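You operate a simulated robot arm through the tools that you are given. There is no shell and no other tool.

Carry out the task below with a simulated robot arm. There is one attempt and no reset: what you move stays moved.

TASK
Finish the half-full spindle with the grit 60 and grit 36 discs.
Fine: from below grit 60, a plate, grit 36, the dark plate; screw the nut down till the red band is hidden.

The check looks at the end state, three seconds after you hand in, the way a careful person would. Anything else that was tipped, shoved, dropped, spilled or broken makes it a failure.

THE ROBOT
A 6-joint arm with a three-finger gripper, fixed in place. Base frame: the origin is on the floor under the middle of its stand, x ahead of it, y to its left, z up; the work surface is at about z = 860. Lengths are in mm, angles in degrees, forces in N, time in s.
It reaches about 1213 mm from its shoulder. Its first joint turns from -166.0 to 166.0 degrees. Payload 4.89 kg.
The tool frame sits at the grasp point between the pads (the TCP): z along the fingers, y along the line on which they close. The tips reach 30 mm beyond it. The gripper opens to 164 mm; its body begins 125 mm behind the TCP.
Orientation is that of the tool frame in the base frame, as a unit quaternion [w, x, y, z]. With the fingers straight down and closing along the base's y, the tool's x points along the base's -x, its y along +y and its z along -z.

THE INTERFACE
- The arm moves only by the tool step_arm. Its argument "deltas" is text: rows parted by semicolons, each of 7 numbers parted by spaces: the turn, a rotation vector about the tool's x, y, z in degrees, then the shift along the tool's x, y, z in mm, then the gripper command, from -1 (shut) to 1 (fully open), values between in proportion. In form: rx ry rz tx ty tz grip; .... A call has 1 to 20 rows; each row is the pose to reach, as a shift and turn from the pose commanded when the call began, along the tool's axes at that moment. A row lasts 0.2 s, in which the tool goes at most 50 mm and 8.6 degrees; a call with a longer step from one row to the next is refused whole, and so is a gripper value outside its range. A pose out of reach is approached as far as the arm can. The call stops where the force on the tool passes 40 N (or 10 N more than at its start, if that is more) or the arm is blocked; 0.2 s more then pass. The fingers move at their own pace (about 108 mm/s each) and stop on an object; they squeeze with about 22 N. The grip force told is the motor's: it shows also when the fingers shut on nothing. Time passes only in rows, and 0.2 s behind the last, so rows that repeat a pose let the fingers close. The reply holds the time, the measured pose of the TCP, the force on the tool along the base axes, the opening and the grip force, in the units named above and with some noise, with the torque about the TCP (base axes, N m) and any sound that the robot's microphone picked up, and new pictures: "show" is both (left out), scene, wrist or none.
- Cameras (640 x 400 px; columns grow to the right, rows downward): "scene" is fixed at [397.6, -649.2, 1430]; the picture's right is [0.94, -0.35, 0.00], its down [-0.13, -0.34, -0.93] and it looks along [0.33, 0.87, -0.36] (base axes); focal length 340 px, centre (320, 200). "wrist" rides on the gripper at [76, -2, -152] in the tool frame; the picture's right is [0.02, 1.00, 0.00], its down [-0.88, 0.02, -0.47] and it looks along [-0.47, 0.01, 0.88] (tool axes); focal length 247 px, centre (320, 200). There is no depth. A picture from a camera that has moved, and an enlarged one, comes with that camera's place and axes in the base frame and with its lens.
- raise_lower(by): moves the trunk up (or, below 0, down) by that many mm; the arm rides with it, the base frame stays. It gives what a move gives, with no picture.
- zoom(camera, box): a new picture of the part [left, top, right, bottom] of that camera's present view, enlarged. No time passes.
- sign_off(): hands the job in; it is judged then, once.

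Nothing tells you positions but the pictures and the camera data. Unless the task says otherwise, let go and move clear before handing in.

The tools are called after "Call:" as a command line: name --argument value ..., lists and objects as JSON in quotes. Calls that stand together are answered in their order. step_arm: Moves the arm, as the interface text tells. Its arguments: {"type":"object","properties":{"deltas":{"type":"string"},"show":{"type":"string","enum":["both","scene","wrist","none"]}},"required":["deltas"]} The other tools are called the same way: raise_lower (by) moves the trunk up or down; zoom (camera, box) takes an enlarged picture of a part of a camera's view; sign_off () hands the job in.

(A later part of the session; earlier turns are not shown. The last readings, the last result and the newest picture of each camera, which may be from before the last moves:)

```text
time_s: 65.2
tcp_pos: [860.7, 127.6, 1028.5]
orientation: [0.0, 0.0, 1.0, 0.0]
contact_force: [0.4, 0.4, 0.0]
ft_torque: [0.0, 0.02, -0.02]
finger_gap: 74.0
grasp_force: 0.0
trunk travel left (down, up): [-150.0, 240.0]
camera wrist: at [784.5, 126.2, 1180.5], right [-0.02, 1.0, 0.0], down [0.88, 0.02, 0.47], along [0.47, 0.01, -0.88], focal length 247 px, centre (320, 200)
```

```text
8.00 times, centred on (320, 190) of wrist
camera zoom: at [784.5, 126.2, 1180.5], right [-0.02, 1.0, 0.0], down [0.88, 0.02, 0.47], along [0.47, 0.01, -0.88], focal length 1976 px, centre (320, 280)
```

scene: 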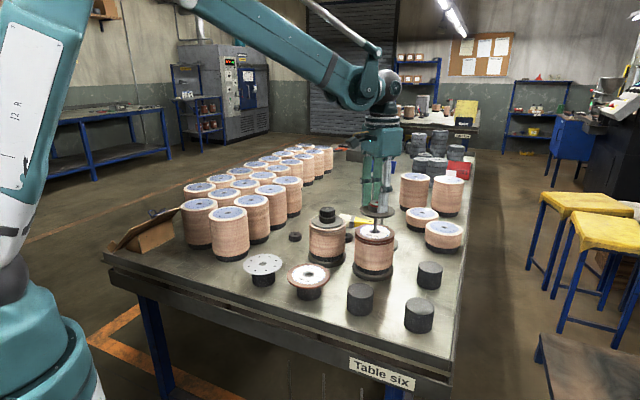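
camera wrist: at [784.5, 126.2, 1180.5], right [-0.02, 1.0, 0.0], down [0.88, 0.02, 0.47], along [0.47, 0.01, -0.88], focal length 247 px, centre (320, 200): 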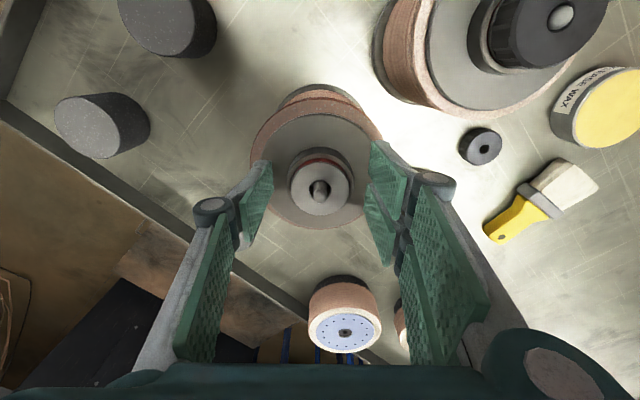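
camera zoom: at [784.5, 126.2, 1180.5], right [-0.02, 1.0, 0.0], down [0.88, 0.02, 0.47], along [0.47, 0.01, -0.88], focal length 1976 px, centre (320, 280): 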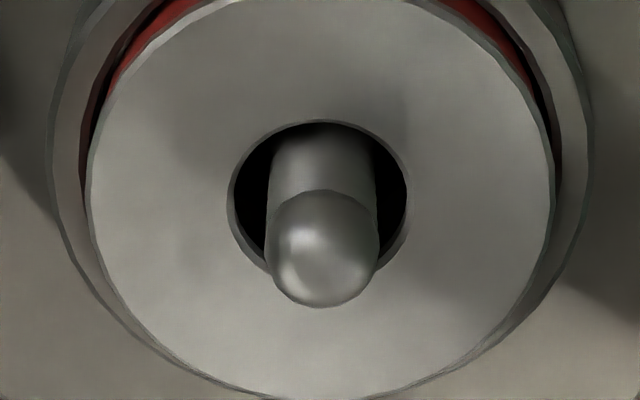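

The dark plate is seated, with the rod threads and tip standing proud and the red band still visible, as expected. Now for the nut: I'll rise and go over the free-standing one near (697,397).

Call:
step_arm --deltas "0 0 0 0 0 -40 -0.1; 0 0 0 0 0 -80 -0.1; 0 0 0 0 0 -95 -0.1; 0 0 0 23 38 -95 -0.1; 0 0 0 46 77 -95 -0.1; 0 0 0 70 115 -95 -0.1; 0 0 0 93 154 -95 -0.1; 0 0 0 117 192 -95 -0.1; 0 0 0 140 230 -95 -0.1; 0 0 0 164 269 -80 -0.1; 0 0 0 164 269 -45 -0.1; 0 0 0 164 269 -10 -0.1; 0 0 0 164 269 20 -0.1; 0 0 0 164 269 20 -0.1" --show "both"

Call:
zoom --camera "wrist" --box '[240, 80, 400, 240]'

Call:
zoom --camera "scene" --box '[340, 200, 410, 270]'

```text
time_s: 68.2
tcp_pos: [693.8, 396.9, 1007.9]
orientation: [0.001, -0.001, 1.0, 0.0]
contact_force: [0.7, 1.0, -0.7]
ft_torque: [-0.04, 0.02, 0.01]
finger_gap: 73.8
grasp_force: 0.0
trunk travel left (down, up): [-150.0, 240.0]
camera wrist: at [617.3, 395.2, 1159.4], right [-0.02, 1.0, 0.0], down [0.88, 0.02, 0.47], along [0.47, 0.01, -0.88], focal length 247 px, centre (320, 200)
```

scene: 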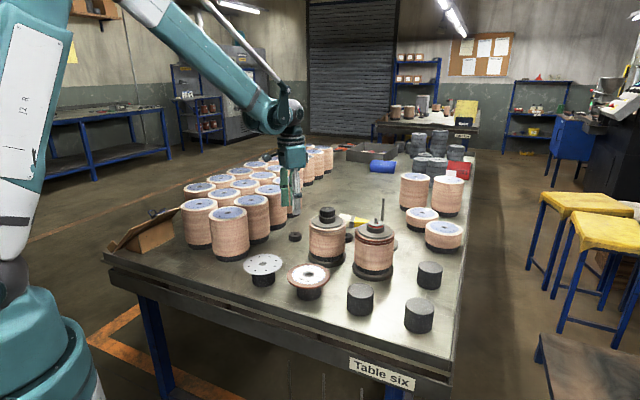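
wrist: 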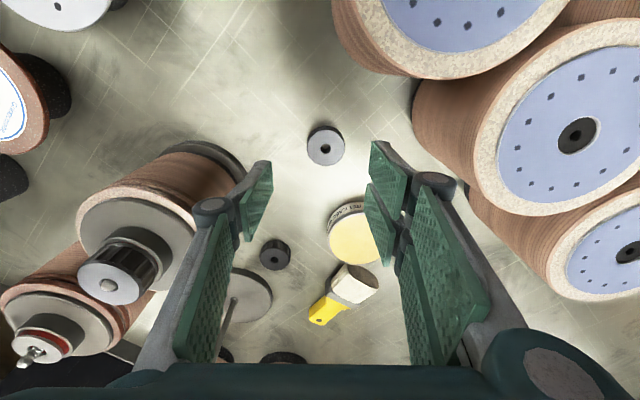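

```text
2.50 times, centred on (320, 160) of wrist
camera zoom: at [617.3, 395.2, 1159.4], right [-0.02, 1.0, 0.0], down [0.88, 0.02, 0.47], along [0.47, 0.01, -0.88], focal length 617 px, centre (320, 300)
```

zoom: 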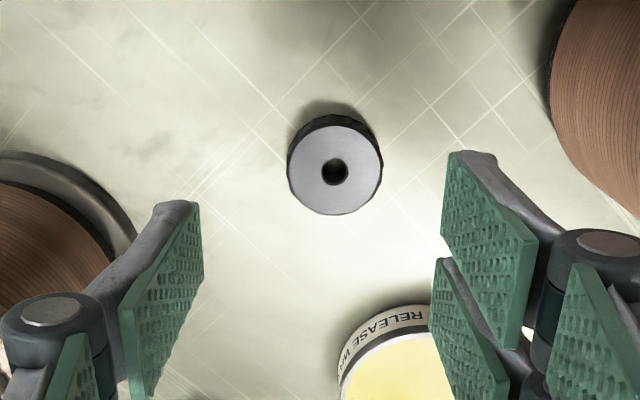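

```text
5.71 times, centred on (375, 235) of scene
camera zoom: at [397.6, -649.2, 1430.0], right [0.94, -0.35, 0.0], down [-0.13, -0.34, -0.93], along [0.33, 0.87, -0.36], focal length 1941 px, centre (6, 0)
```

zoom: 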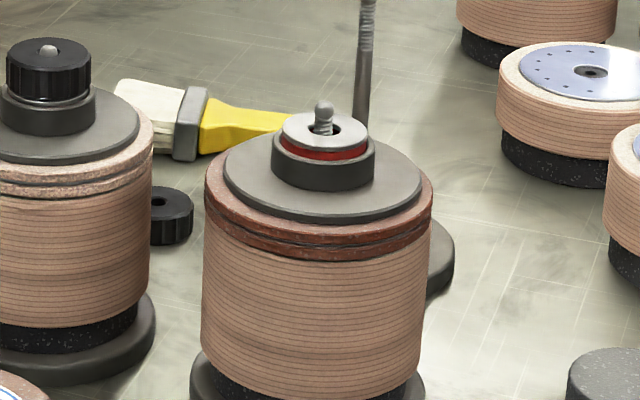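

The nut's hole is at about (698.6,403.6), the nut is about 43 mm across and its top is at about z=877. Before picking it I'll centre above it and test how far the wrist turns counter-clockwise, to get long tightening strokes. That also gives me a view from the other side.

Call:
step_arm --deltas "0 0 0 -5 6.6 0 -0.1; 0 0 -8.5 -5 6.6 0 -0.1; 0 0 -17 -5 6.6 0 -0.1; 0 0 -25.5 -5 6.6 0 -0.1; 0 0 -34 -5 6.6 0 -0.1; 0 0 -42.5 -5 6.6 0 -0.1; 0 0 -51 -5 6.6 0 -0.1; 0 0 -59.5 -5 6.6 0 -0.1; 0 0 -68 -5 6.6 0 -0.1; 0 0 -76.5 -5 6.6 0 -0.1; 0 0 -85 -5 6.6 0 -0.1; 0 0 -90 -5 6.6 0 -0.1; 0 0 -90 -5 6.6 0 -0.1" --show "both"

Call:
zoom --camera "wrist" --box '[240, 80, 400, 240]'

```text
time_s: 71.0
tcp_pos: [702.6, 404.1, 1008.8]
orientation: [0.0, 0.708, -0.706, 0.0]
contact_force: [0.0, 0.2, 0.6]
ft_torque: [0.01, 0.03, 0.0]
finger_gap: 73.7
grasp_force: 0.1
trunk travel left (down, up): [-150.0, 240.0]
camera wrist: at [704.3, 327.7, 1160.2], right [-1.0, -0.02, 0.0], down [-0.02, 0.88, 0.47], along [-0.01, 0.47, -0.88], focal length 247 px, centre (320, 200)
```

scene: 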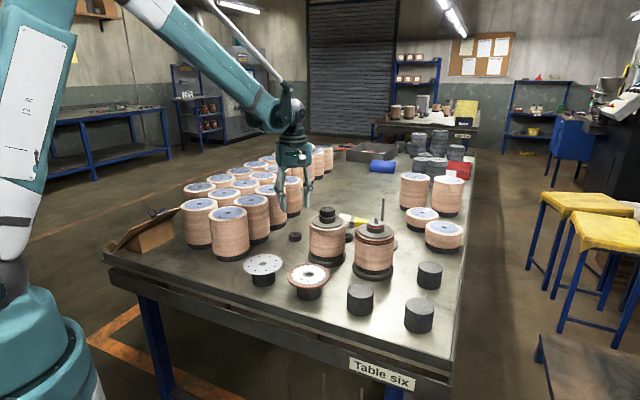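
wrist: 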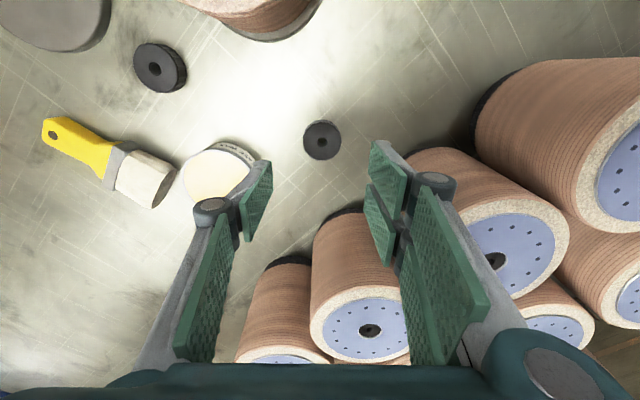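

```text
2.50 times, centred on (320, 160) of wrist
camera zoom: at [704.3, 327.7, 1160.2], right [-1.0, -0.02, 0.0], down [-0.02, 0.88, 0.47], along [-0.01, 0.47, -0.88], focal length 617 px, centre (320, 300)
```

zoom: 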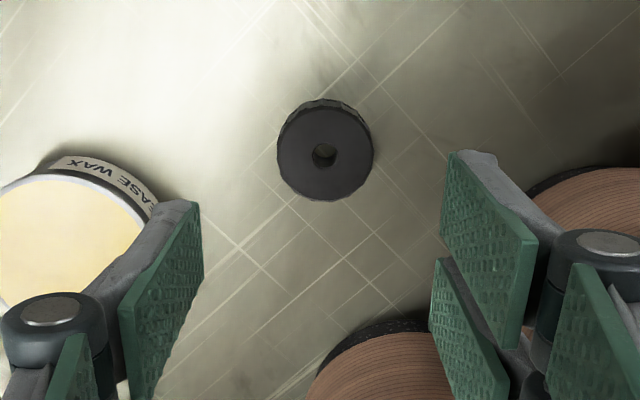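

Minus 90° works. Continuing the turn to see how far it goes.

Call:
step_arm --deltas "0 0 -8.5 0 0 0 -0.1; 0 0 -17 0 0 0 -0.1; 0 0 -25.5 0 0 0 -0.1; 0 0 -34 0 0 0 -0.1; 0 0 -42.5 0 0 0 -0.1; 0 0 -51 0 0 0 -0.1; 0 0 -59.5 0 0 0 -0.1; 0 0 -68 0 0 0 -0.1; 0 0 -76.5 0 0 0 -0.1; 0 0 -80 0 0 0 -0.1; 0 0 -80 0 0 0 -0.1" --show "wrist"

Call:
zoom --camera "wrist" --box '[240, 80, 400, 240]'

```text
time_s: 73.4
tcp_pos: [702.4, 404.1, 1007.5]
orientation: [0.001, 0.996, -0.087, 0.0]
contact_force: [-1.5, 0.2, 0.7]
ft_torque: [0.0, 0.04, -0.03]
finger_gap: 73.9
grasp_force: 0.1
trunk travel left (down, up): [-150.0, 240.0]
camera wrist: at [778.2, 393.4, 1160.6], right [-0.15, -0.99, 0.0], down [-0.87, 0.13, 0.47], along [-0.47, 0.07, -0.88], focal length 247 px, centre (320, 200)
```

wrist: 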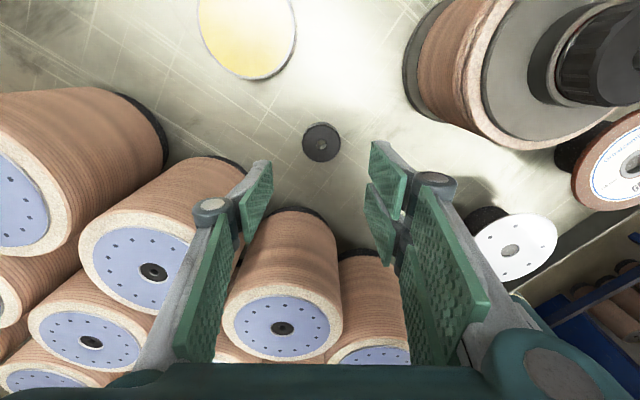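

```text
2.50 times, centred on (320, 160) of wrist
camera zoom: at [778.2, 393.4, 1160.6], right [-0.15, -0.99, 0.0], down [-0.87, 0.13, 0.47], along [-0.47, 0.07, -0.88], focal length 617 px, centre (320, 300)
```

zoom: 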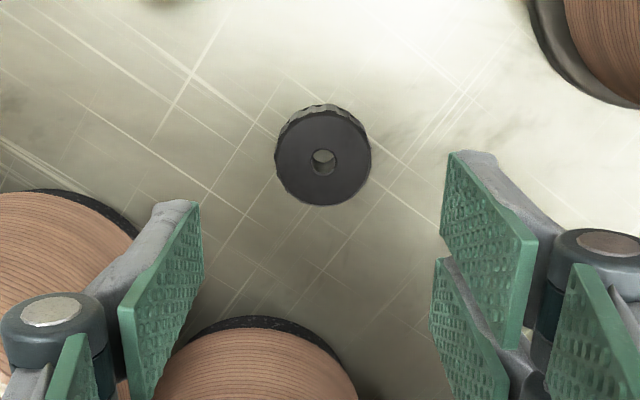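

Minus 170° is reachable, and views from both sides agree the nut is at (700.8,403.4). I'll centre on it and descend for the pick at this orientation.

Call:
step_arm --deltas "0 0 0 -1.5 0.9 0 -0.2; 0 0 0 -1.5 0.9 40 -0.2; 0 0 0 -1.5 0.9 75 -0.25; 0 0 0 -1.5 0.9 90 -0.25; 0 0 0 -1.5 0.9 90 -0.25" --show "wrist"

Call:
zoom --camera "wrist" --box '[240, 80, 400, 240]'

Call:
zoom --camera "scene" --box '[265, 190, 335, 260]'

```text
time_s: 74.6
tcp_pos: [700.0, 402.4, 917.1]
orientation: [0.0, 0.996, -0.088, 0.0]
contact_force: [-0.5, 0.7, 1.0]
ft_torque: [-0.02, 0.03, 0.01]
finger_gap: 61.8
grasp_force: 0.0
trunk travel left (down, up): [-150.0, 240.0]
camera wrist: at [775.2, 391.9, 1069.6], right [-0.15, -0.99, 0.0], down [-0.87, 0.13, 0.47], along [-0.47, 0.07, -0.88], focal length 247 px, centre (320, 200)
```

wrist: 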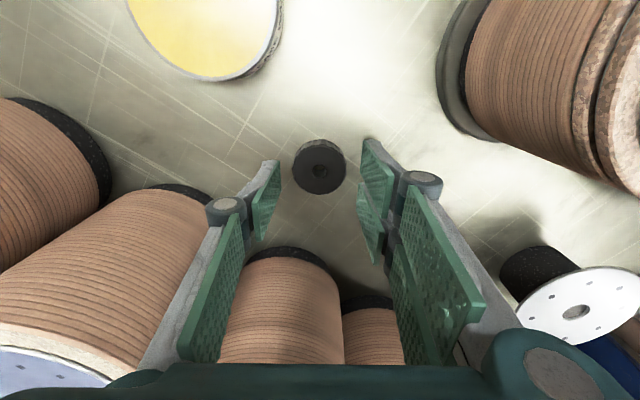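

```text
2.50 times, centred on (320, 160) of wrist
camera zoom: at [775.2, 391.9, 1069.6], right [-0.15, -0.99, 0.0], down [-0.87, 0.13, 0.47], along [-0.47, 0.07, -0.88], focal length 617 px, centre (320, 300)
```

zoom: 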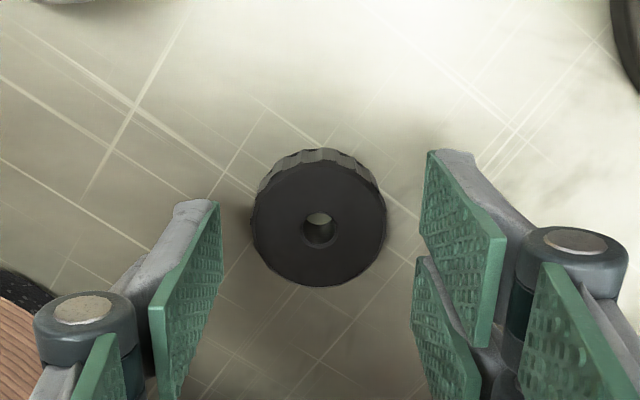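

```text
5.71 times, centred on (300, 225) of scene
camera zoom: at [397.6, -649.2, 1430.0], right [0.94, -0.35, 0.0], down [-0.13, -0.34, -0.93], along [0.33, 0.87, -0.36], focal length 1941 px, centre (434, 57)
```

zoom: 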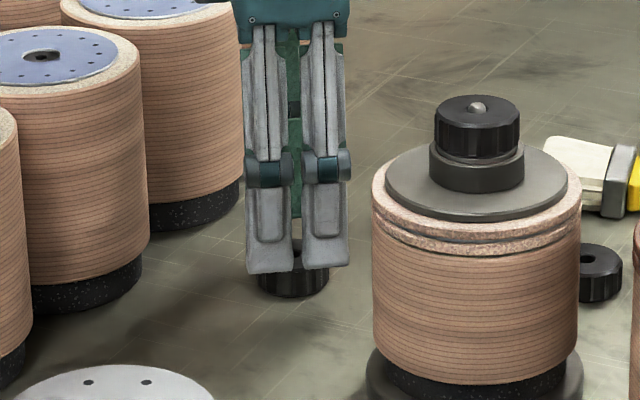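

Call:
step_arm --deltas "0 0 0 0.2 -0.8 12 -0.25; 0 0 0 0.2 -0.8 23 -0.25; 0 0 0 0.2 -0.8 23 -0.25; 0 0 0 0.2 -0.8 23 -0.25" --show "none"

Call:
zoom --camera "wrist" --box '[240, 100, 400, 260]'

Call:
zoom --camera "scene" --box '[265, 200, 325, 260]'

```text
time_s: 75.6
tcp_pos: [698.8, 404.2, 895.6]
orientation: [0.0, 0.996, -0.087, 0.0]
contact_force: [0.1, -1.1, -0.5]
ft_torque: [-0.05, 0.03, -0.02]
finger_gap: 61.6
grasp_force: 0.1
trunk travel left (down, up): [-150.0, 240.0]
```

```text
2.50 times, centred on (320, 180) of wrist
camera zoom: at [775.0, 393.0, 1047.4], right [-0.15, -0.99, 0.0], down [-0.87, 0.13, 0.47], along [-0.47, 0.07, -0.88], focal length 617 px, centre (320, 250)
```

zoom: 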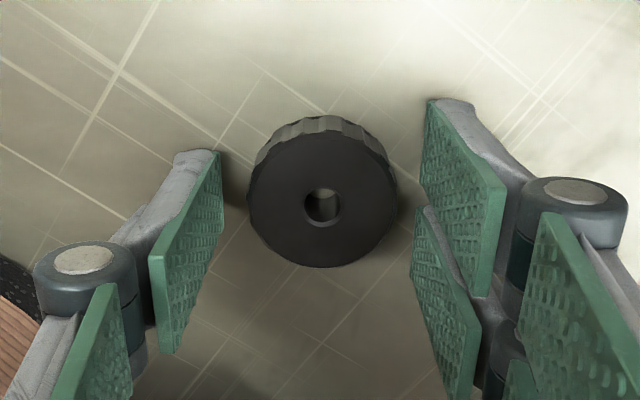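

```text
6.67 times, centred on (295, 230) of scene
camera zoom: at [397.6, -649.2, 1430.0], right [0.94, -0.35, 0.0], down [-0.13, -0.34, -0.93], along [0.33, 0.87, -0.36], focal length 2265 px, centre (487, 0)
```

zoom: 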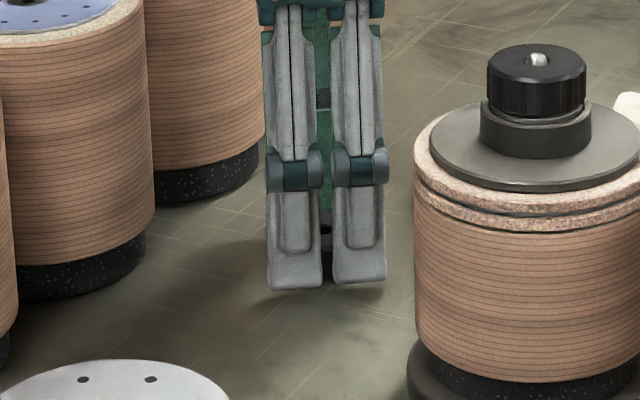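

Call:
step_arm --deltas "0 0 0 -1 0.2 1 -0.25; 0 0 0 -1 0.2 1 -0.35; 0 0 0 -1 0.2 1 -0.5; 0 0 0 -1 0.2 1 -0.6; 0 0 0 -1 0.2 1 -0.6; 0 0 0 -1 0.2 1 -0.6" --show "none"

Call:
zoom --camera "wrist" --box '[240, 100, 400, 260]'

Call:
zoom --camera "scene" --box '[265, 200, 325, 260]'

```text
time_s: 77.0
tcp_pos: [700.0, 404.9, 894.7]
orientation: [-0.001, 0.996, -0.087, 0.0]
contact_force: [0.2, -0.5, 1.8]
ft_torque: [0.04, 0.0, 0.04]
finger_gap: 44.8
grasp_force: 21.6
trunk travel left (down, up): [-150.0, 240.0]
```

```text
2.50 times, centred on (320, 180) of wrist
camera zoom: at [775.0, 392.9, 1047.0], right [-0.15, -0.99, 0.0], down [-0.87, 0.13, 0.47], along [-0.47, 0.07, -0.88], focal length 617 px, centre (320, 250)
```

zoom: 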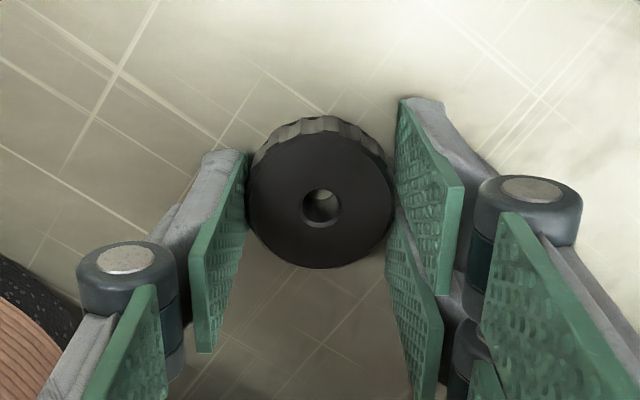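

```text
6.67 times, centred on (295, 230) of scene
camera zoom: at [397.6, -649.2, 1430.0], right [0.94, -0.35, 0.0], down [-0.13, -0.34, -0.93], along [0.33, 0.87, -0.36], focal length 2265 px, centre (487, 0)
```

zoom: 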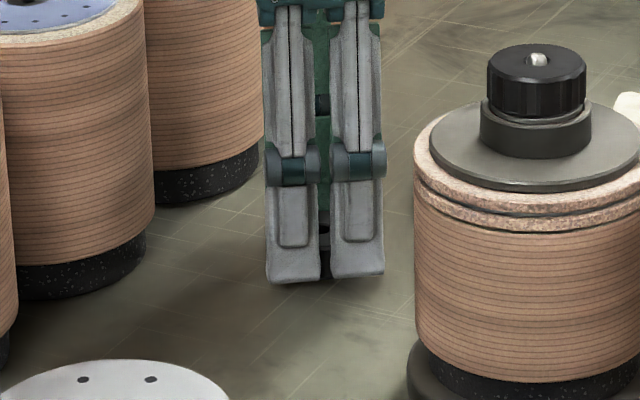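

The nut is gripped at 44.8 mm. I'll lift and carry it high over to the rod.

Call:
step_arm --deltas "0 0 0 0 0 -10 -0.7; 0 0 0 0 0 -40 -0.7; 0 0 0 0 0 -85 -0.7; 0 0 0 0 0 -130 -0.7; 0 0 0 0 0 -175 -0.7; 0 0 0 0 0 -208 -0.7; 0 0 0 26 30 -208 -0.7; 0 0 0 52 61 -208 -0.7; 0 0 0 78 92 -208 -0.7; 0 0 0 104 122 -208 -0.7; 0 0 0 130 153 -208 -0.7; 0 0 0 156 184 -208 -0.7; 0 0 0 182 214 -208 -0.7; 0 0 0 207.4 244.6 -205 -0.7; 0 0 0 207.4 244.6 -190 -0.7; 0 0 0 207.4 244.6 -190 -0.7" --show "both"

Call:
zoom --camera "wrist" --box '[270, 130, 370, 230]'

Call:
zoom --camera "scene" --box '[340, 180, 410, 250]'

```text
time_s: 80.4
tcp_pos: [860.9, 124.6, 1086.5]
orientation: [0.0, 0.996, -0.087, 0.0]
contact_force: [-0.9, -1.0, -1.2]
ft_torque: [0.07, 0.03, 0.02]
finger_gap: 44.9
grasp_force: 21.6
trunk travel left (down, up): [-150.0, 240.0]
camera wrist: at [937.8, 113.1, 1237.9], right [-0.15, -0.99, 0.0], down [-0.87, 0.13, 0.47], along [-0.47, 0.07, -0.88], focal length 247 px, centre (320, 200)
```

scene: 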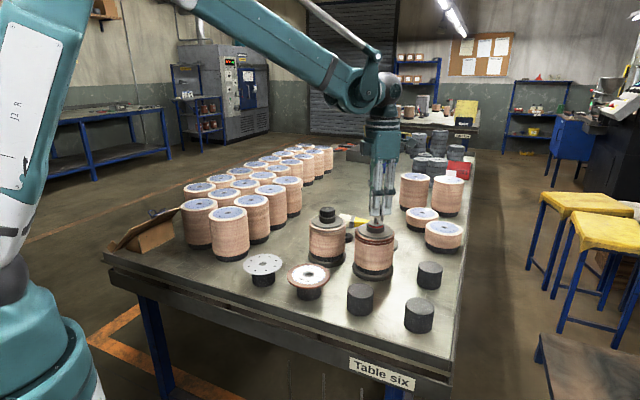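
wrist: 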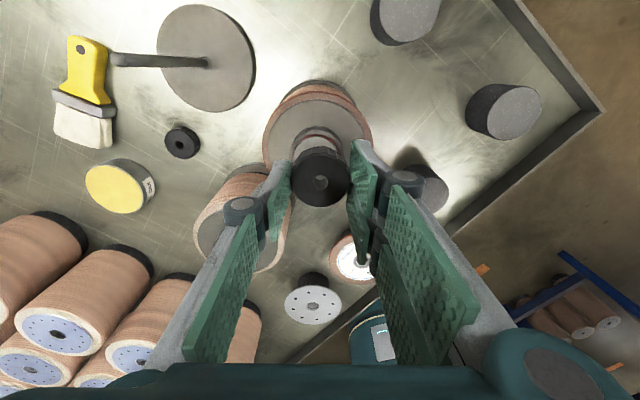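

```text
4.00 times, centred on (320, 180) of wrist
camera zoom: at [937.8, 113.1, 1237.9], right [-0.15, -0.99, 0.0], down [-0.87, 0.13, 0.47], along [-0.47, 0.07, -0.88], focal length 988 px, centre (320, 280)
```

zoom: 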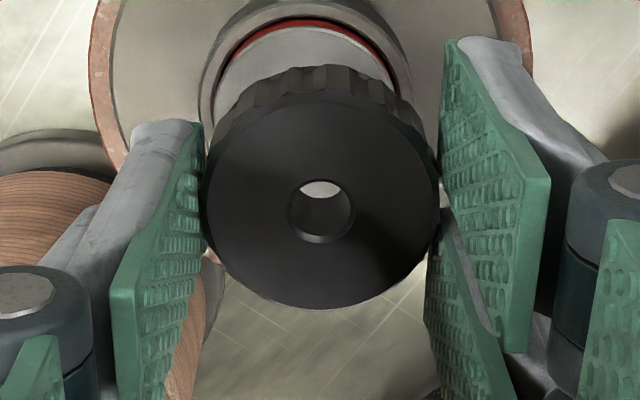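

```text
5.71 times, centred on (375, 215) of scene
camera zoom: at [397.6, -649.2, 1430.0], right [0.94, -0.35, 0.0], down [-0.13, -0.34, -0.93], along [0.33, 0.87, -0.36], focal length 1941 px, centre (6, 114)
```

zoom: 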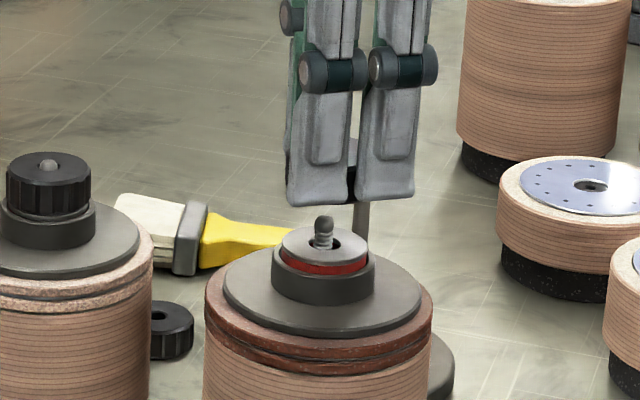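

I'm about 3.4 mm short in y. I'll correct and lower to just above the rod tip, then view through the nut's hole.

Call:
step_arm --deltas "0 0 0 0.4 -3.3 0 -0.7; 0 0 0 0.4 -3.3 6 -0.7; 0 0 0 0.4 -3.3 11 -0.7; 0 0 0 0.4 -3.3 11 -0.7" --show "none"

Call:
zoom --camera "wrist" --box '[295, 155, 345, 205]'

Call:
zoom --camera "wrist" --box '[270, 100, 370, 200]'

Call:
zoom --camera "scene" --box '[350, 190, 400, 240]'

```text
time_s: 81.4
tcp_pos: [862.0, 129.7, 1074.0]
orientation: [0.0, 0.996, -0.088, -0.001]
contact_force: [0.6, 0.0, -0.7]
ft_torque: [0.0, -0.01, 0.0]
finger_gap: 44.7
grasp_force: 21.6
trunk travel left (down, up): [-150.0, 240.0]
```

```text
8.00 times, centred on (320, 180) of wrist
camera zoom: at [938.7, 118.2, 1226.3], right [-0.15, -0.99, 0.0], down [-0.87, 0.13, 0.47], along [-0.47, 0.07, -0.88], focal length 1976 px, centre (320, 360)
```

zoom: 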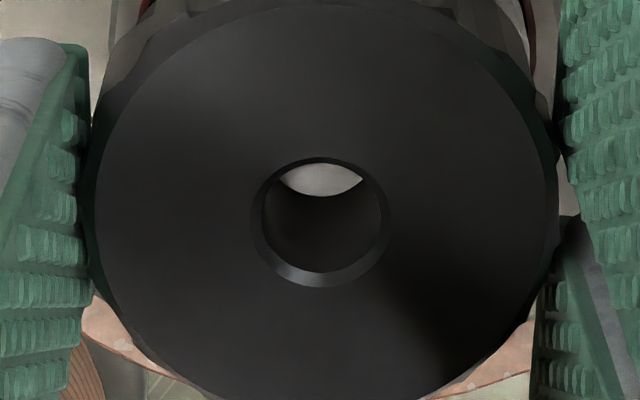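

```text
4.00 times, centred on (320, 150) of wrist
camera zoom: at [938.7, 118.2, 1226.3], right [-0.15, -0.99, 0.0], down [-0.87, 0.13, 0.47], along [-0.47, 0.07, -0.88], focal length 988 px, centre (320, 400)
```

zoom: 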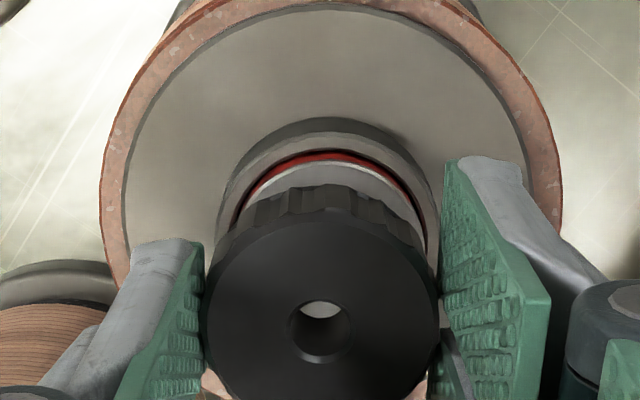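

```text
8.00 times, centred on (375, 215) of scene
camera zoom: at [397.6, -649.2, 1430.0], right [0.94, -0.35, 0.0], down [-0.13, -0.34, -0.93], along [0.33, 0.87, -0.36], focal length 2718 px, centre (-120, 80)
```

zoom: 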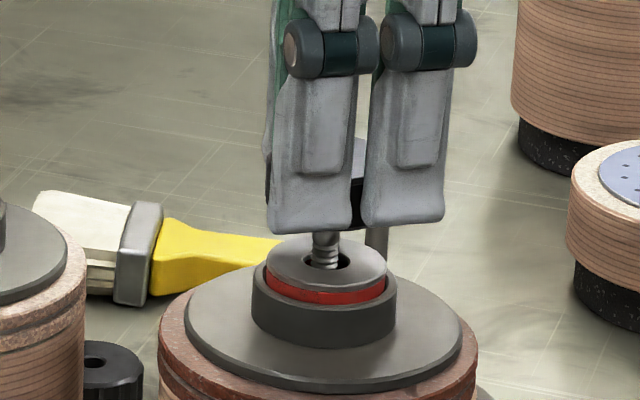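

The hub shows the nut is about 2 mm off in tool y. I'll correct this and re-check.

Call:
step_arm --deltas "0 0 0 0 1 0 -0.7; 0 0 0 0 2 0 -0.7; 0 0 0 0 2 0 -0.7" --show "none"

Call:
zoom --camera "wrist" --box '[270, 100, 370, 200]'

Call:
zoom --camera "scene" --box '[360, 200, 390, 230]'

Call:
zoom --camera "wrist" --box '[305, 165, 335, 195]'

```text
time_s: 82.2
tcp_pos: [862.9, 129.5, 1074.9]
orientation: [-0.001, 0.996, -0.087, 0.0]
contact_force: [0.0, -0.5, -0.4]
ft_torque: [-0.02, 0.03, 0.03]
finger_gap: 45.1
grasp_force: 22.2
trunk travel left (down, up): [-150.0, 240.0]
```

```text
4.00 times, centred on (320, 150) of wrist
camera zoom: at [938.5, 117.3, 1226.2], right [-0.15, -0.99, 0.0], down [-0.87, 0.13, 0.47], along [-0.47, 0.07, -0.88], focal length 988 px, centre (320, 400)
```

zoom: 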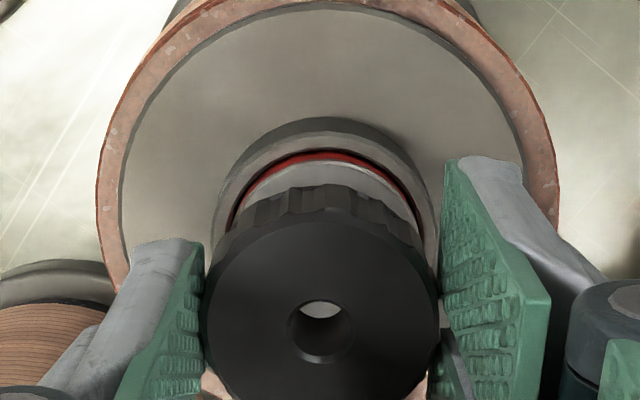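

```text
13.33 times, centred on (375, 215) of scene
camera zoom: at [397.6, -649.2, 1430.0], right [0.94, -0.35, 0.0], down [-0.13, -0.34, -0.93], along [0.33, 0.87, -0.36], focal length 4530 px, centre (-413, 0)
```

zoom: 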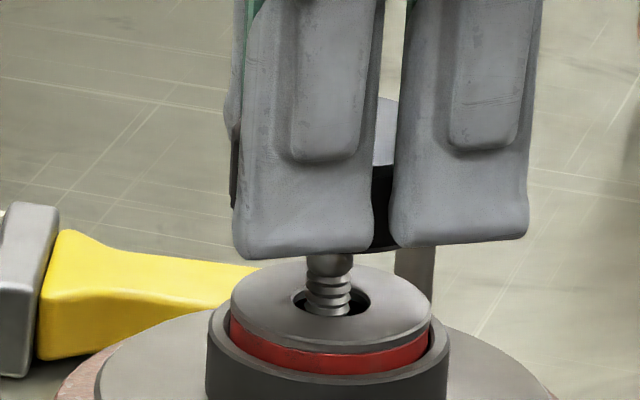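

```text
13.33 times, centred on (320, 180) of wrist
camera zoom: at [938.5, 117.3, 1226.2], right [-0.15, -0.99, 0.0], down [-0.87, 0.13, 0.47], along [-0.47, 0.07, -0.88], focal length 3293 px, centre (320, 467)
```

zoom: 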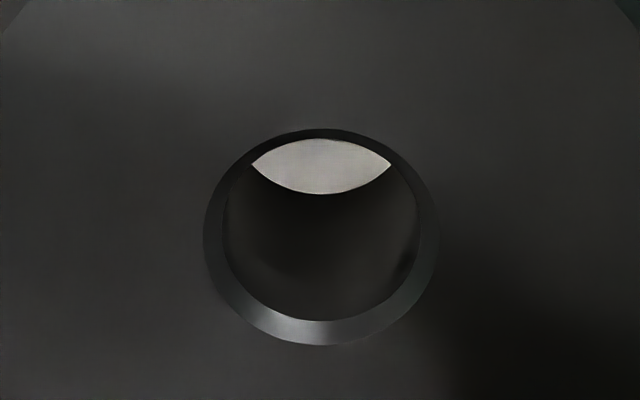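

Small correction again (+0.8, +1.0 in the tool frame), then a gentle descent onto the rod tip while watching the force.

Call:
step_arm --deltas "0 0 0 0.8 1 0 -0.7; 0 0 0 0.8 1 2 -0.7; 0 0 0 0.8 1 4 -0.7; 0 0 0 0.8 1 4 -0.7" --show "none"

Call:
zoom --camera "wrist" --box '[305, 165, 335, 195]'

Call:
zoom --camera "wrist" --box '[270, 100, 370, 200]'

Call:
zoom --camera "scene" --box '[360, 200, 390, 230]'

```text
time_s: 83.2
tcp_pos: [863.2, 127.6, 1071.0]
orientation: [-0.001, 0.996, -0.087, 0.0]
contact_force: [0.4, -1.3, -0.2]
ft_torque: [-0.02, 0.01, -0.02]
finger_gap: 44.8
grasp_force: 21.6
trunk travel left (down, up): [-150.0, 240.0]
```

```text
13.33 times, centred on (320, 180) of wrist
camera zoom: at [939.0, 116.6, 1222.5], right [-0.15, -0.99, 0.0], down [-0.87, 0.13, 0.47], along [-0.47, 0.07, -0.88], focal length 3293 px, centre (320, 467)
```

zoom: 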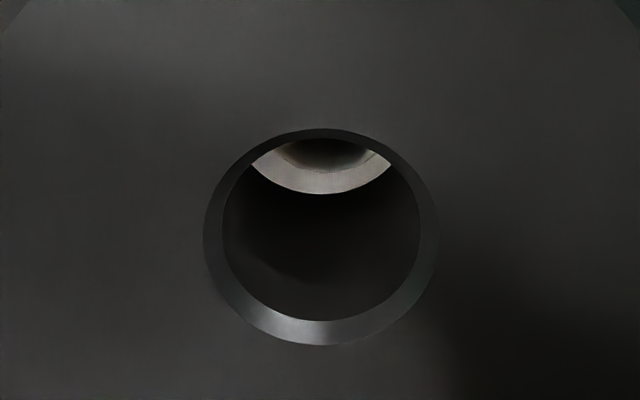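

```text
4.00 times, centred on (320, 150) of wrist
camera zoom: at [939.0, 116.6, 1222.5], right [-0.15, -0.99, 0.0], down [-0.87, 0.13, 0.47], along [-0.47, 0.07, -0.88], focal length 988 px, centre (320, 400)
```

zoom: 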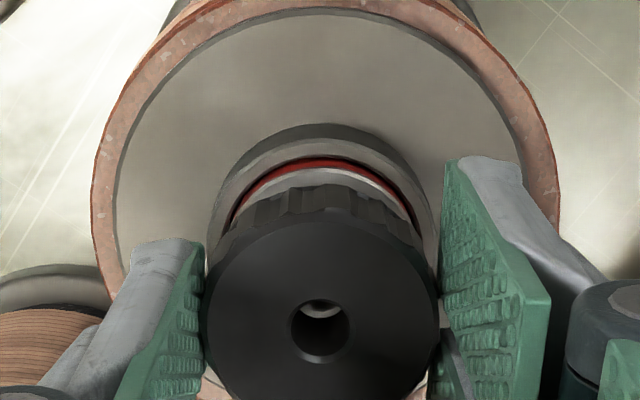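

```text
13.33 times, centred on (375, 215) of scene
camera zoom: at [397.6, -649.2, 1430.0], right [0.94, -0.35, 0.0], down [-0.13, -0.34, -0.93], along [0.33, 0.87, -0.36], focal length 4530 px, centre (-413, 0)
```

zoom: 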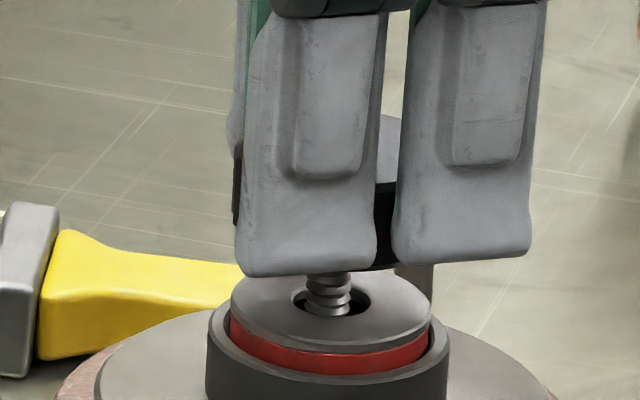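

Call:
zoom --camera "wrist" --box '[312, 172, 328, 182]'

```text
16.00 times, centred on (320, 177) of wrist
camera zoom: at [939.0, 116.6, 1222.5], right [-0.15, -0.99, 0.0], down [-0.87, 0.13, 0.47], along [-0.47, 0.07, -0.88], focal length 3952 px, centre (320, 568)
```

zoom: 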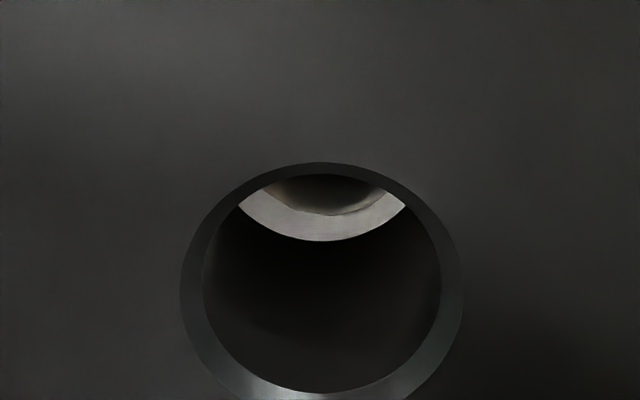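

Now I can see the rod's dome through the nut hole. It's aligned to within about 0.4 mm, so I'll nudge and lower onto it.

Call:
step_arm --deltas "0 0 0 0 0.4 1 -0.7; 0 0 0 0 0.4 3 -0.7; 0 0 0 0 0.4 5 -0.7; 0 0 0 0 0.4 5 -0.7" --show "none"

Call:
zoom --camera "wrist" --box '[308, 168, 332, 188]'

Call:
zoom --camera "scene" --box '[360, 200, 390, 230]'

```text
time_s: 84.2
tcp_pos: [862.5, 127.3, 1065.0]
orientation: [0.0, 0.996, -0.087, 0.0]
contact_force: [0.6, 0.1, -1.0]
ft_torque: [-0.01, 0.01, 0.05]
finger_gap: 44.8
grasp_force: 21.5
trunk travel left (down, up): [-150.0, 240.0]
```

```text
16.00 times, centred on (320, 178) of wrist
camera zoom: at [937.9, 115.6, 1216.5], right [-0.15, -0.99, 0.0], down [-0.87, 0.13, 0.47], along [-0.47, 0.07, -0.88], focal length 3952 px, centre (320, 552)
```

zoom: 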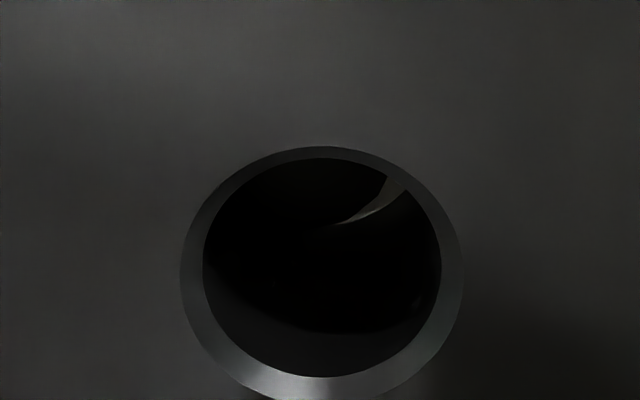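

```text
13.33 times, centred on (375, 215) of scene
camera zoom: at [397.6, -649.2, 1430.0], right [0.94, -0.35, 0.0], down [-0.13, -0.34, -0.93], along [0.33, 0.87, -0.36], focal length 4530 px, centre (-413, 0)
```

zoom: 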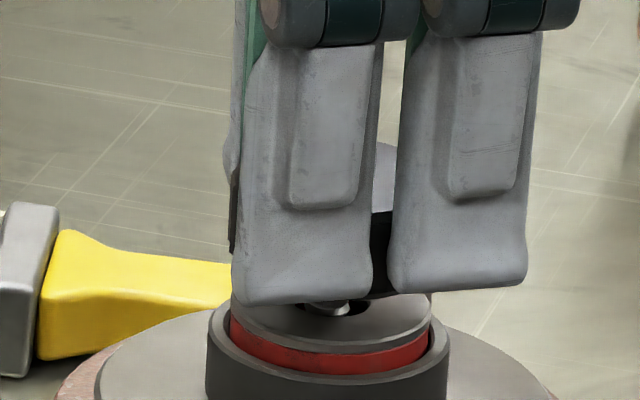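

The rod tip has entered the nut with no force. I'll back off the nudge a little and keep lowering until the thread is felt.

Call:
step_arm --deltas "0 0 0 0 -0.5 0 -0.7; 0 0 0 0 -0.5 1.5 -0.7; 0 0 0 0 -0.5 3 -0.7; 0 0 0 0 -0.5 3 -0.7" --show "none"

Call:
zoom --camera "wrist" --box '[308, 168, 332, 188]'

Call:
zoom --camera "scene" --box '[360, 200, 390, 230]'

```text
time_s: 85.2
tcp_pos: [863.1, 125.7, 1061.6]
orientation: [0.0, 0.996, -0.088, 0.0]
contact_force: [-1.5, 2.6, -0.6]
ft_torque: [0.08, 0.08, 0.0]
finger_gap: 44.8
grasp_force: 22.0
trunk travel left (down, up): [-150.0, 240.0]
```

```text
16.00 times, centred on (320, 178) of wrist
camera zoom: at [938.4, 115.5, 1213.5], right [-0.15, -0.99, 0.0], down [-0.87, 0.13, 0.47], along [-0.47, 0.07, -0.88], focal length 3952 px, centre (320, 552)
```

zoom: 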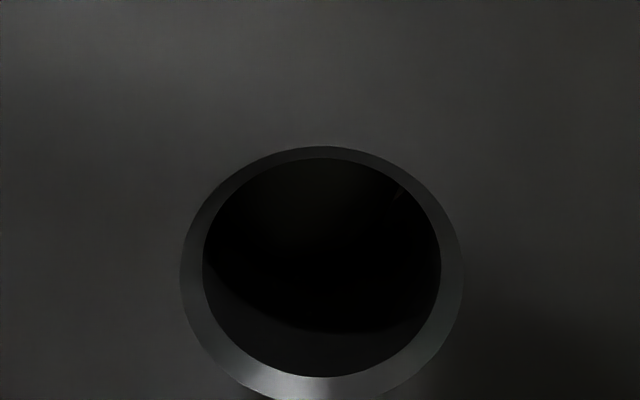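

```text
13.33 times, centred on (375, 215) of scene
camera zoom: at [397.6, -649.2, 1430.0], right [0.94, -0.35, 0.0], down [-0.13, -0.34, -0.93], along [0.33, 0.87, -0.36], focal length 4530 px, centre (-413, 0)
```

zoom: 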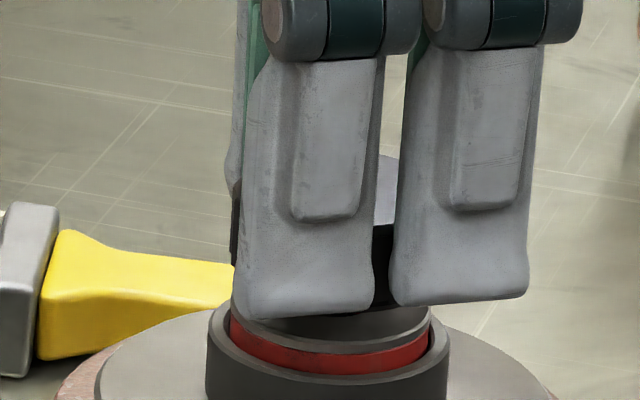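

Slight side force only. I'll relieve it and lower until axial contact.

Call:
step_arm --deltas "0 0 0 -0.2 -0.6 0 -0.7; 0 0 0 -0.2 -0.6 1 -0.7; 0 0 0 -0.2 -0.6 2 -0.7; 0 0 0 -0.2 -0.6 2 -0.7" --show "none"

```text
time_s: 86.2
tcp_pos: [863.0, 127.1, 1059.2]
orientation: [0.0, 0.996, -0.088, 0.0]
contact_force: [-3.1, 1.1, 0.6]
ft_torque: [0.03, 0.11, -0.01]
finger_gap: 44.8
grasp_force: 21.9
trunk travel left (down, up): [-150.0, 240.0]
```

Call:
step_arm --deltas "0 0 0 -0.5 -0.1 0 -0.7; 0 0 0 -0.5 -0.1 1 -0.7; 0 0 0 -0.5 -0.1 2 -0.7; 0 0 0 -0.5 -0.1 2 -0.7" --show "none"

Call:
zoom --camera "scene" --box '[360, 200, 390, 230]'

Call:
zoom --camera "wrist" --box '[300, 160, 340, 200]'

```text
time_s: 87.2
tcp_pos: [861.8, 127.1, 1058.3]
orientation: [0.0, 0.996, -0.087, 0.0]
contact_force: [0.3, 0.2, -1.0]
ft_torque: [0.04, -0.04, 0.03]
finger_gap: 44.7
grasp_force: 21.7
trunk travel left (down, up): [-150.0, 240.0]
```

```text
13.33 times, centred on (375, 215) of scene
camera zoom: at [397.6, -649.2, 1430.0], right [0.94, -0.35, 0.0], down [-0.13, -0.34, -0.93], along [0.33, 0.87, -0.36], focal length 4530 px, centre (-413, 0)
```

zoom: 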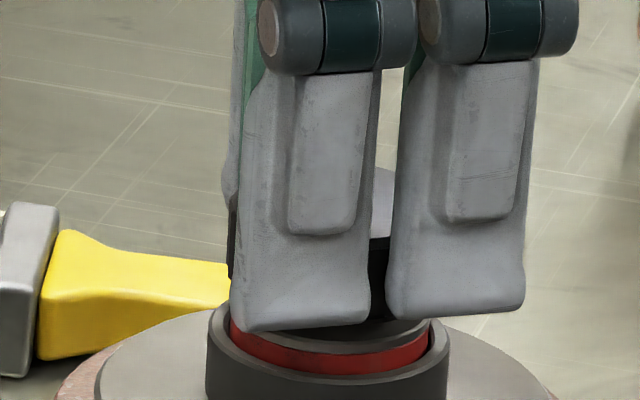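

```text
10.00 times, centred on (320, 180) of wrist
camera zoom: at [938.1, 116.1, 1210.4], right [-0.15, -0.99, 0.0], down [-0.87, 0.13, 0.47], along [-0.47, 0.07, -0.88], focal length 2470 px, centre (320, 400)
```

zoom: 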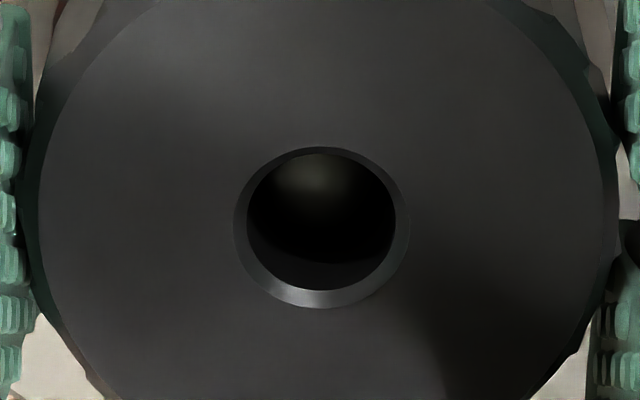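

Call:
step_arm --deltas "0 0 0 0 0 1 -0.7; 0 0 0 0 0 2 -0.7; 0 0 0 0 0 2 -0.7" --show "none"

```text
time_s: 88.0
tcp_pos: [862.4, 128.5, 1056.2]
orientation: [-0.001, 0.996, -0.088, 0.0]
contact_force: [0.1, -0.1, -0.4]
ft_torque: [0.0, 0.02, -0.04]
finger_gap: 44.7
grasp_force: 22.1
trunk travel left (down, up): [-150.0, 240.0]
```

Call:
step_arm --deltas "0 0 0 0 0 1 -0.7; 0 0 0 0 0 2 -0.7; 0 0 0 0 0 2 -0.7" --show "none"

Call:
zoom --camera "scene" --box '[360, 200, 390, 230]'

```text
time_s: 88.8
tcp_pos: [862.1, 127.6, 1054.1]
orientation: [0.0, 0.996, -0.087, 0.0]
contact_force: [-4.6, -9.3, 2.7]
ft_torque: [-0.33, 0.14, -0.02]
finger_gap: 44.5
grasp_force: 22.4
trunk travel left (down, up): [-150.0, 240.0]
```

```text
13.33 times, centred on (375, 215) of scene
camera zoom: at [397.6, -649.2, 1430.0], right [0.94, -0.35, 0.0], down [-0.13, -0.34, -0.93], along [0.33, 0.87, -0.36], focal length 4530 px, centre (-413, 0)
```

zoom: 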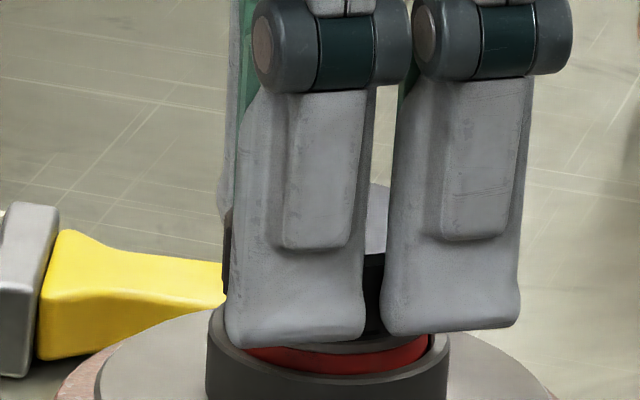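

Call:
step_arm --deltas "0 0 0 -0.3 0.4 0 -0.7; 0 0 0 -0.3 0.75 0 -0.7; 0 0 0 -0.3 0.75 0 -0.7" --show "none"

```text
time_s: 89.6
tcp_pos: [860.9, 128.4, 1055.4]
orientation: [0.0, 0.996, -0.088, 0.001]
contact_force: [6.9, -0.3, 12.7]
ft_torque: [-0.01, -0.22, -0.01]
finger_gap: 44.8
grasp_force: 22.0
trunk travel left (down, up): [-150.0, 240.0]
```

Axial contact is now felt (about 13 N), which looks like the thread start. I'll relieve the side load and begin turning clockwise.

Call:
step_arm --deltas "0 0 0 0.4 0 0 -0.7; 0 0 8 0.4 0 0 -0.7; 0 0 16 0.4 0 0 -0.7; 0 0 24 0.4 0 0.2 -0.7; 0 0 32 0.4 0 0.3 -0.7; 0 0 40 0.4 0 0.4 -0.7; 0 0 40 0.4 0 0.4 -0.7" --show "wrist"

Call:
zoom --camera "scene" --box '[360, 200, 390, 230]'

```text
time_s: 91.2
tcp_pos: [862.8, 127.0, 1054.2]
orientation: [0.0, 0.906, -0.423, 0.0]
contact_force: [-1.3, 14.0, 8.9]
ft_torque: [0.53, 0.05, -0.02]
finger_gap: 44.9
grasp_force: 21.8
trunk travel left (down, up): [-150.0, 240.0]
camera wrist: at [912.6, 71.0, 1205.7], right [-0.75, -0.66, 0.0], down [-0.58, 0.66, 0.47], along [-0.31, 0.36, -0.88], focal length 247 px, centre (320, 200)
```

wrist: 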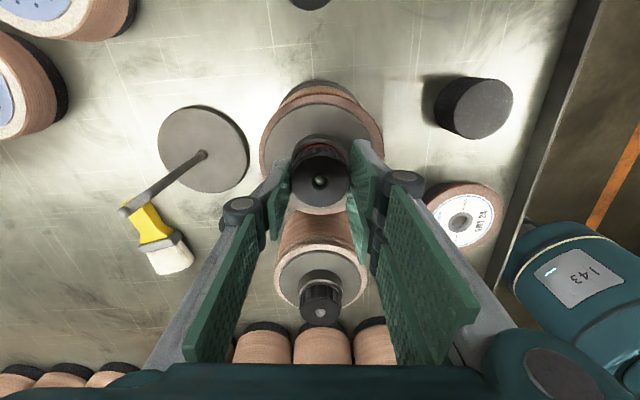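

```text
13.33 times, centred on (375, 215) of scene
camera zoom: at [397.6, -649.2, 1430.0], right [0.94, -0.35, 0.0], down [-0.13, -0.34, -0.93], along [0.33, 0.87, -0.36], focal length 4530 px, centre (-413, 0)
```

zoom: 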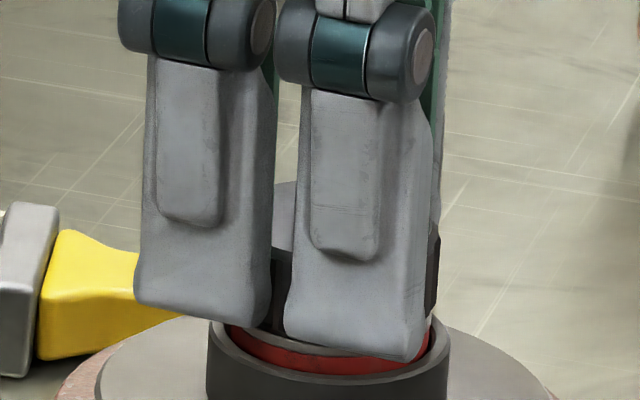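

Call:
zoom --camera "wrist" --box '[300, 160, 340, 200]'

Call:
zoom --camera "wrist" --box '[260, 80, 380, 220]'

```text
10.00 times, centred on (320, 180) of wrist
camera zoom: at [912.6, 71.0, 1205.7], right [-0.75, -0.66, 0.0], down [-0.58, 0.66, 0.47], along [-0.31, 0.36, -0.88], focal length 2470 px, centre (320, 400)
```

zoom: 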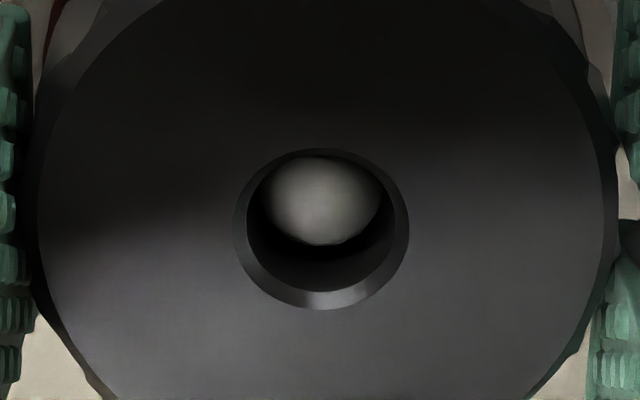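

```text
2.86 times, centred on (320, 150) of wrist
camera zoom: at [912.6, 71.0, 1205.7], right [-0.75, -0.66, 0.0], down [-0.58, 0.66, 0.47], along [-0.31, 0.36, -0.88], focal length 706 px, centre (320, 343)
```

zoom: 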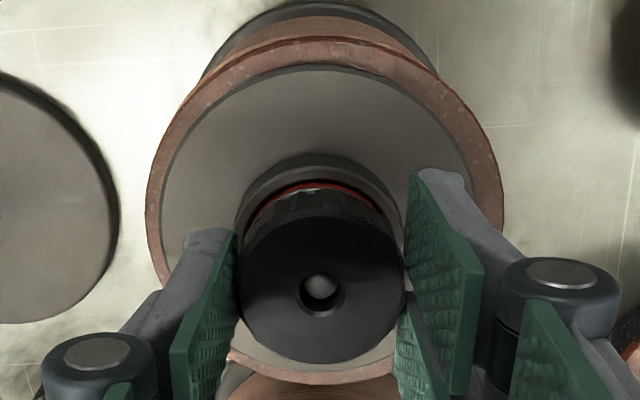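

Call:
step_arm --deltas "0 0 0 -0.3 -0.25 0 -0.7; 0 0 0 -0.54 -0.45 0 -0.7; 0 0 0 -0.54 -0.45 0 -0.7" --show "none"

```text
time_s: 92.0
tcp_pos: [861.9, 128.6, 1053.9]
orientation: [0.001, 0.906, -0.422, 0.0]
contact_force: [-9.6, 8.1, 4.4]
ft_torque: [0.23, 0.36, -0.02]
finger_gap: 45.1
grasp_force: 21.6
trunk travel left (down, up): [-150.0, 240.0]
```

Call:
step_arm --deltas "0 0 0 -0.3 0.06 0 -0.7; 0 0 0 -0.63 0.13 0 -0.7; 0 0 0 -0.63 0.13 0 -0.7" --show "none"

Call:
step_arm --deltas "0 0 0 0 0 0 -0.7; 0 0 0 0 0 0 -0.7" --show "none"

```text
time_s: 92.8
tcp_pos: [862.8, 128.0, 1053.2]
orientation: [0.0, 0.906, -0.423, 0.002]
contact_force: [5.5, -2.6, 9.0]
ft_torque: [-0.21, -0.18, 0.0]
finger_gap: 44.3
grasp_force: 21.8
trunk travel left (down, up): [-150.0, 240.0]
```

```text
time_s: 93.4
tcp_pos: [861.3, 128.3, 1054.1]
orientation: [0.0, 0.906, -0.422, 0.0]
contact_force: [12.7, -8.4, 10.9]
ft_torque: [-0.39, -0.48, -0.03]
finger_gap: 44.9
grasp_force: 21.6
trunk travel left (down, up): [-150.0, 240.0]
```

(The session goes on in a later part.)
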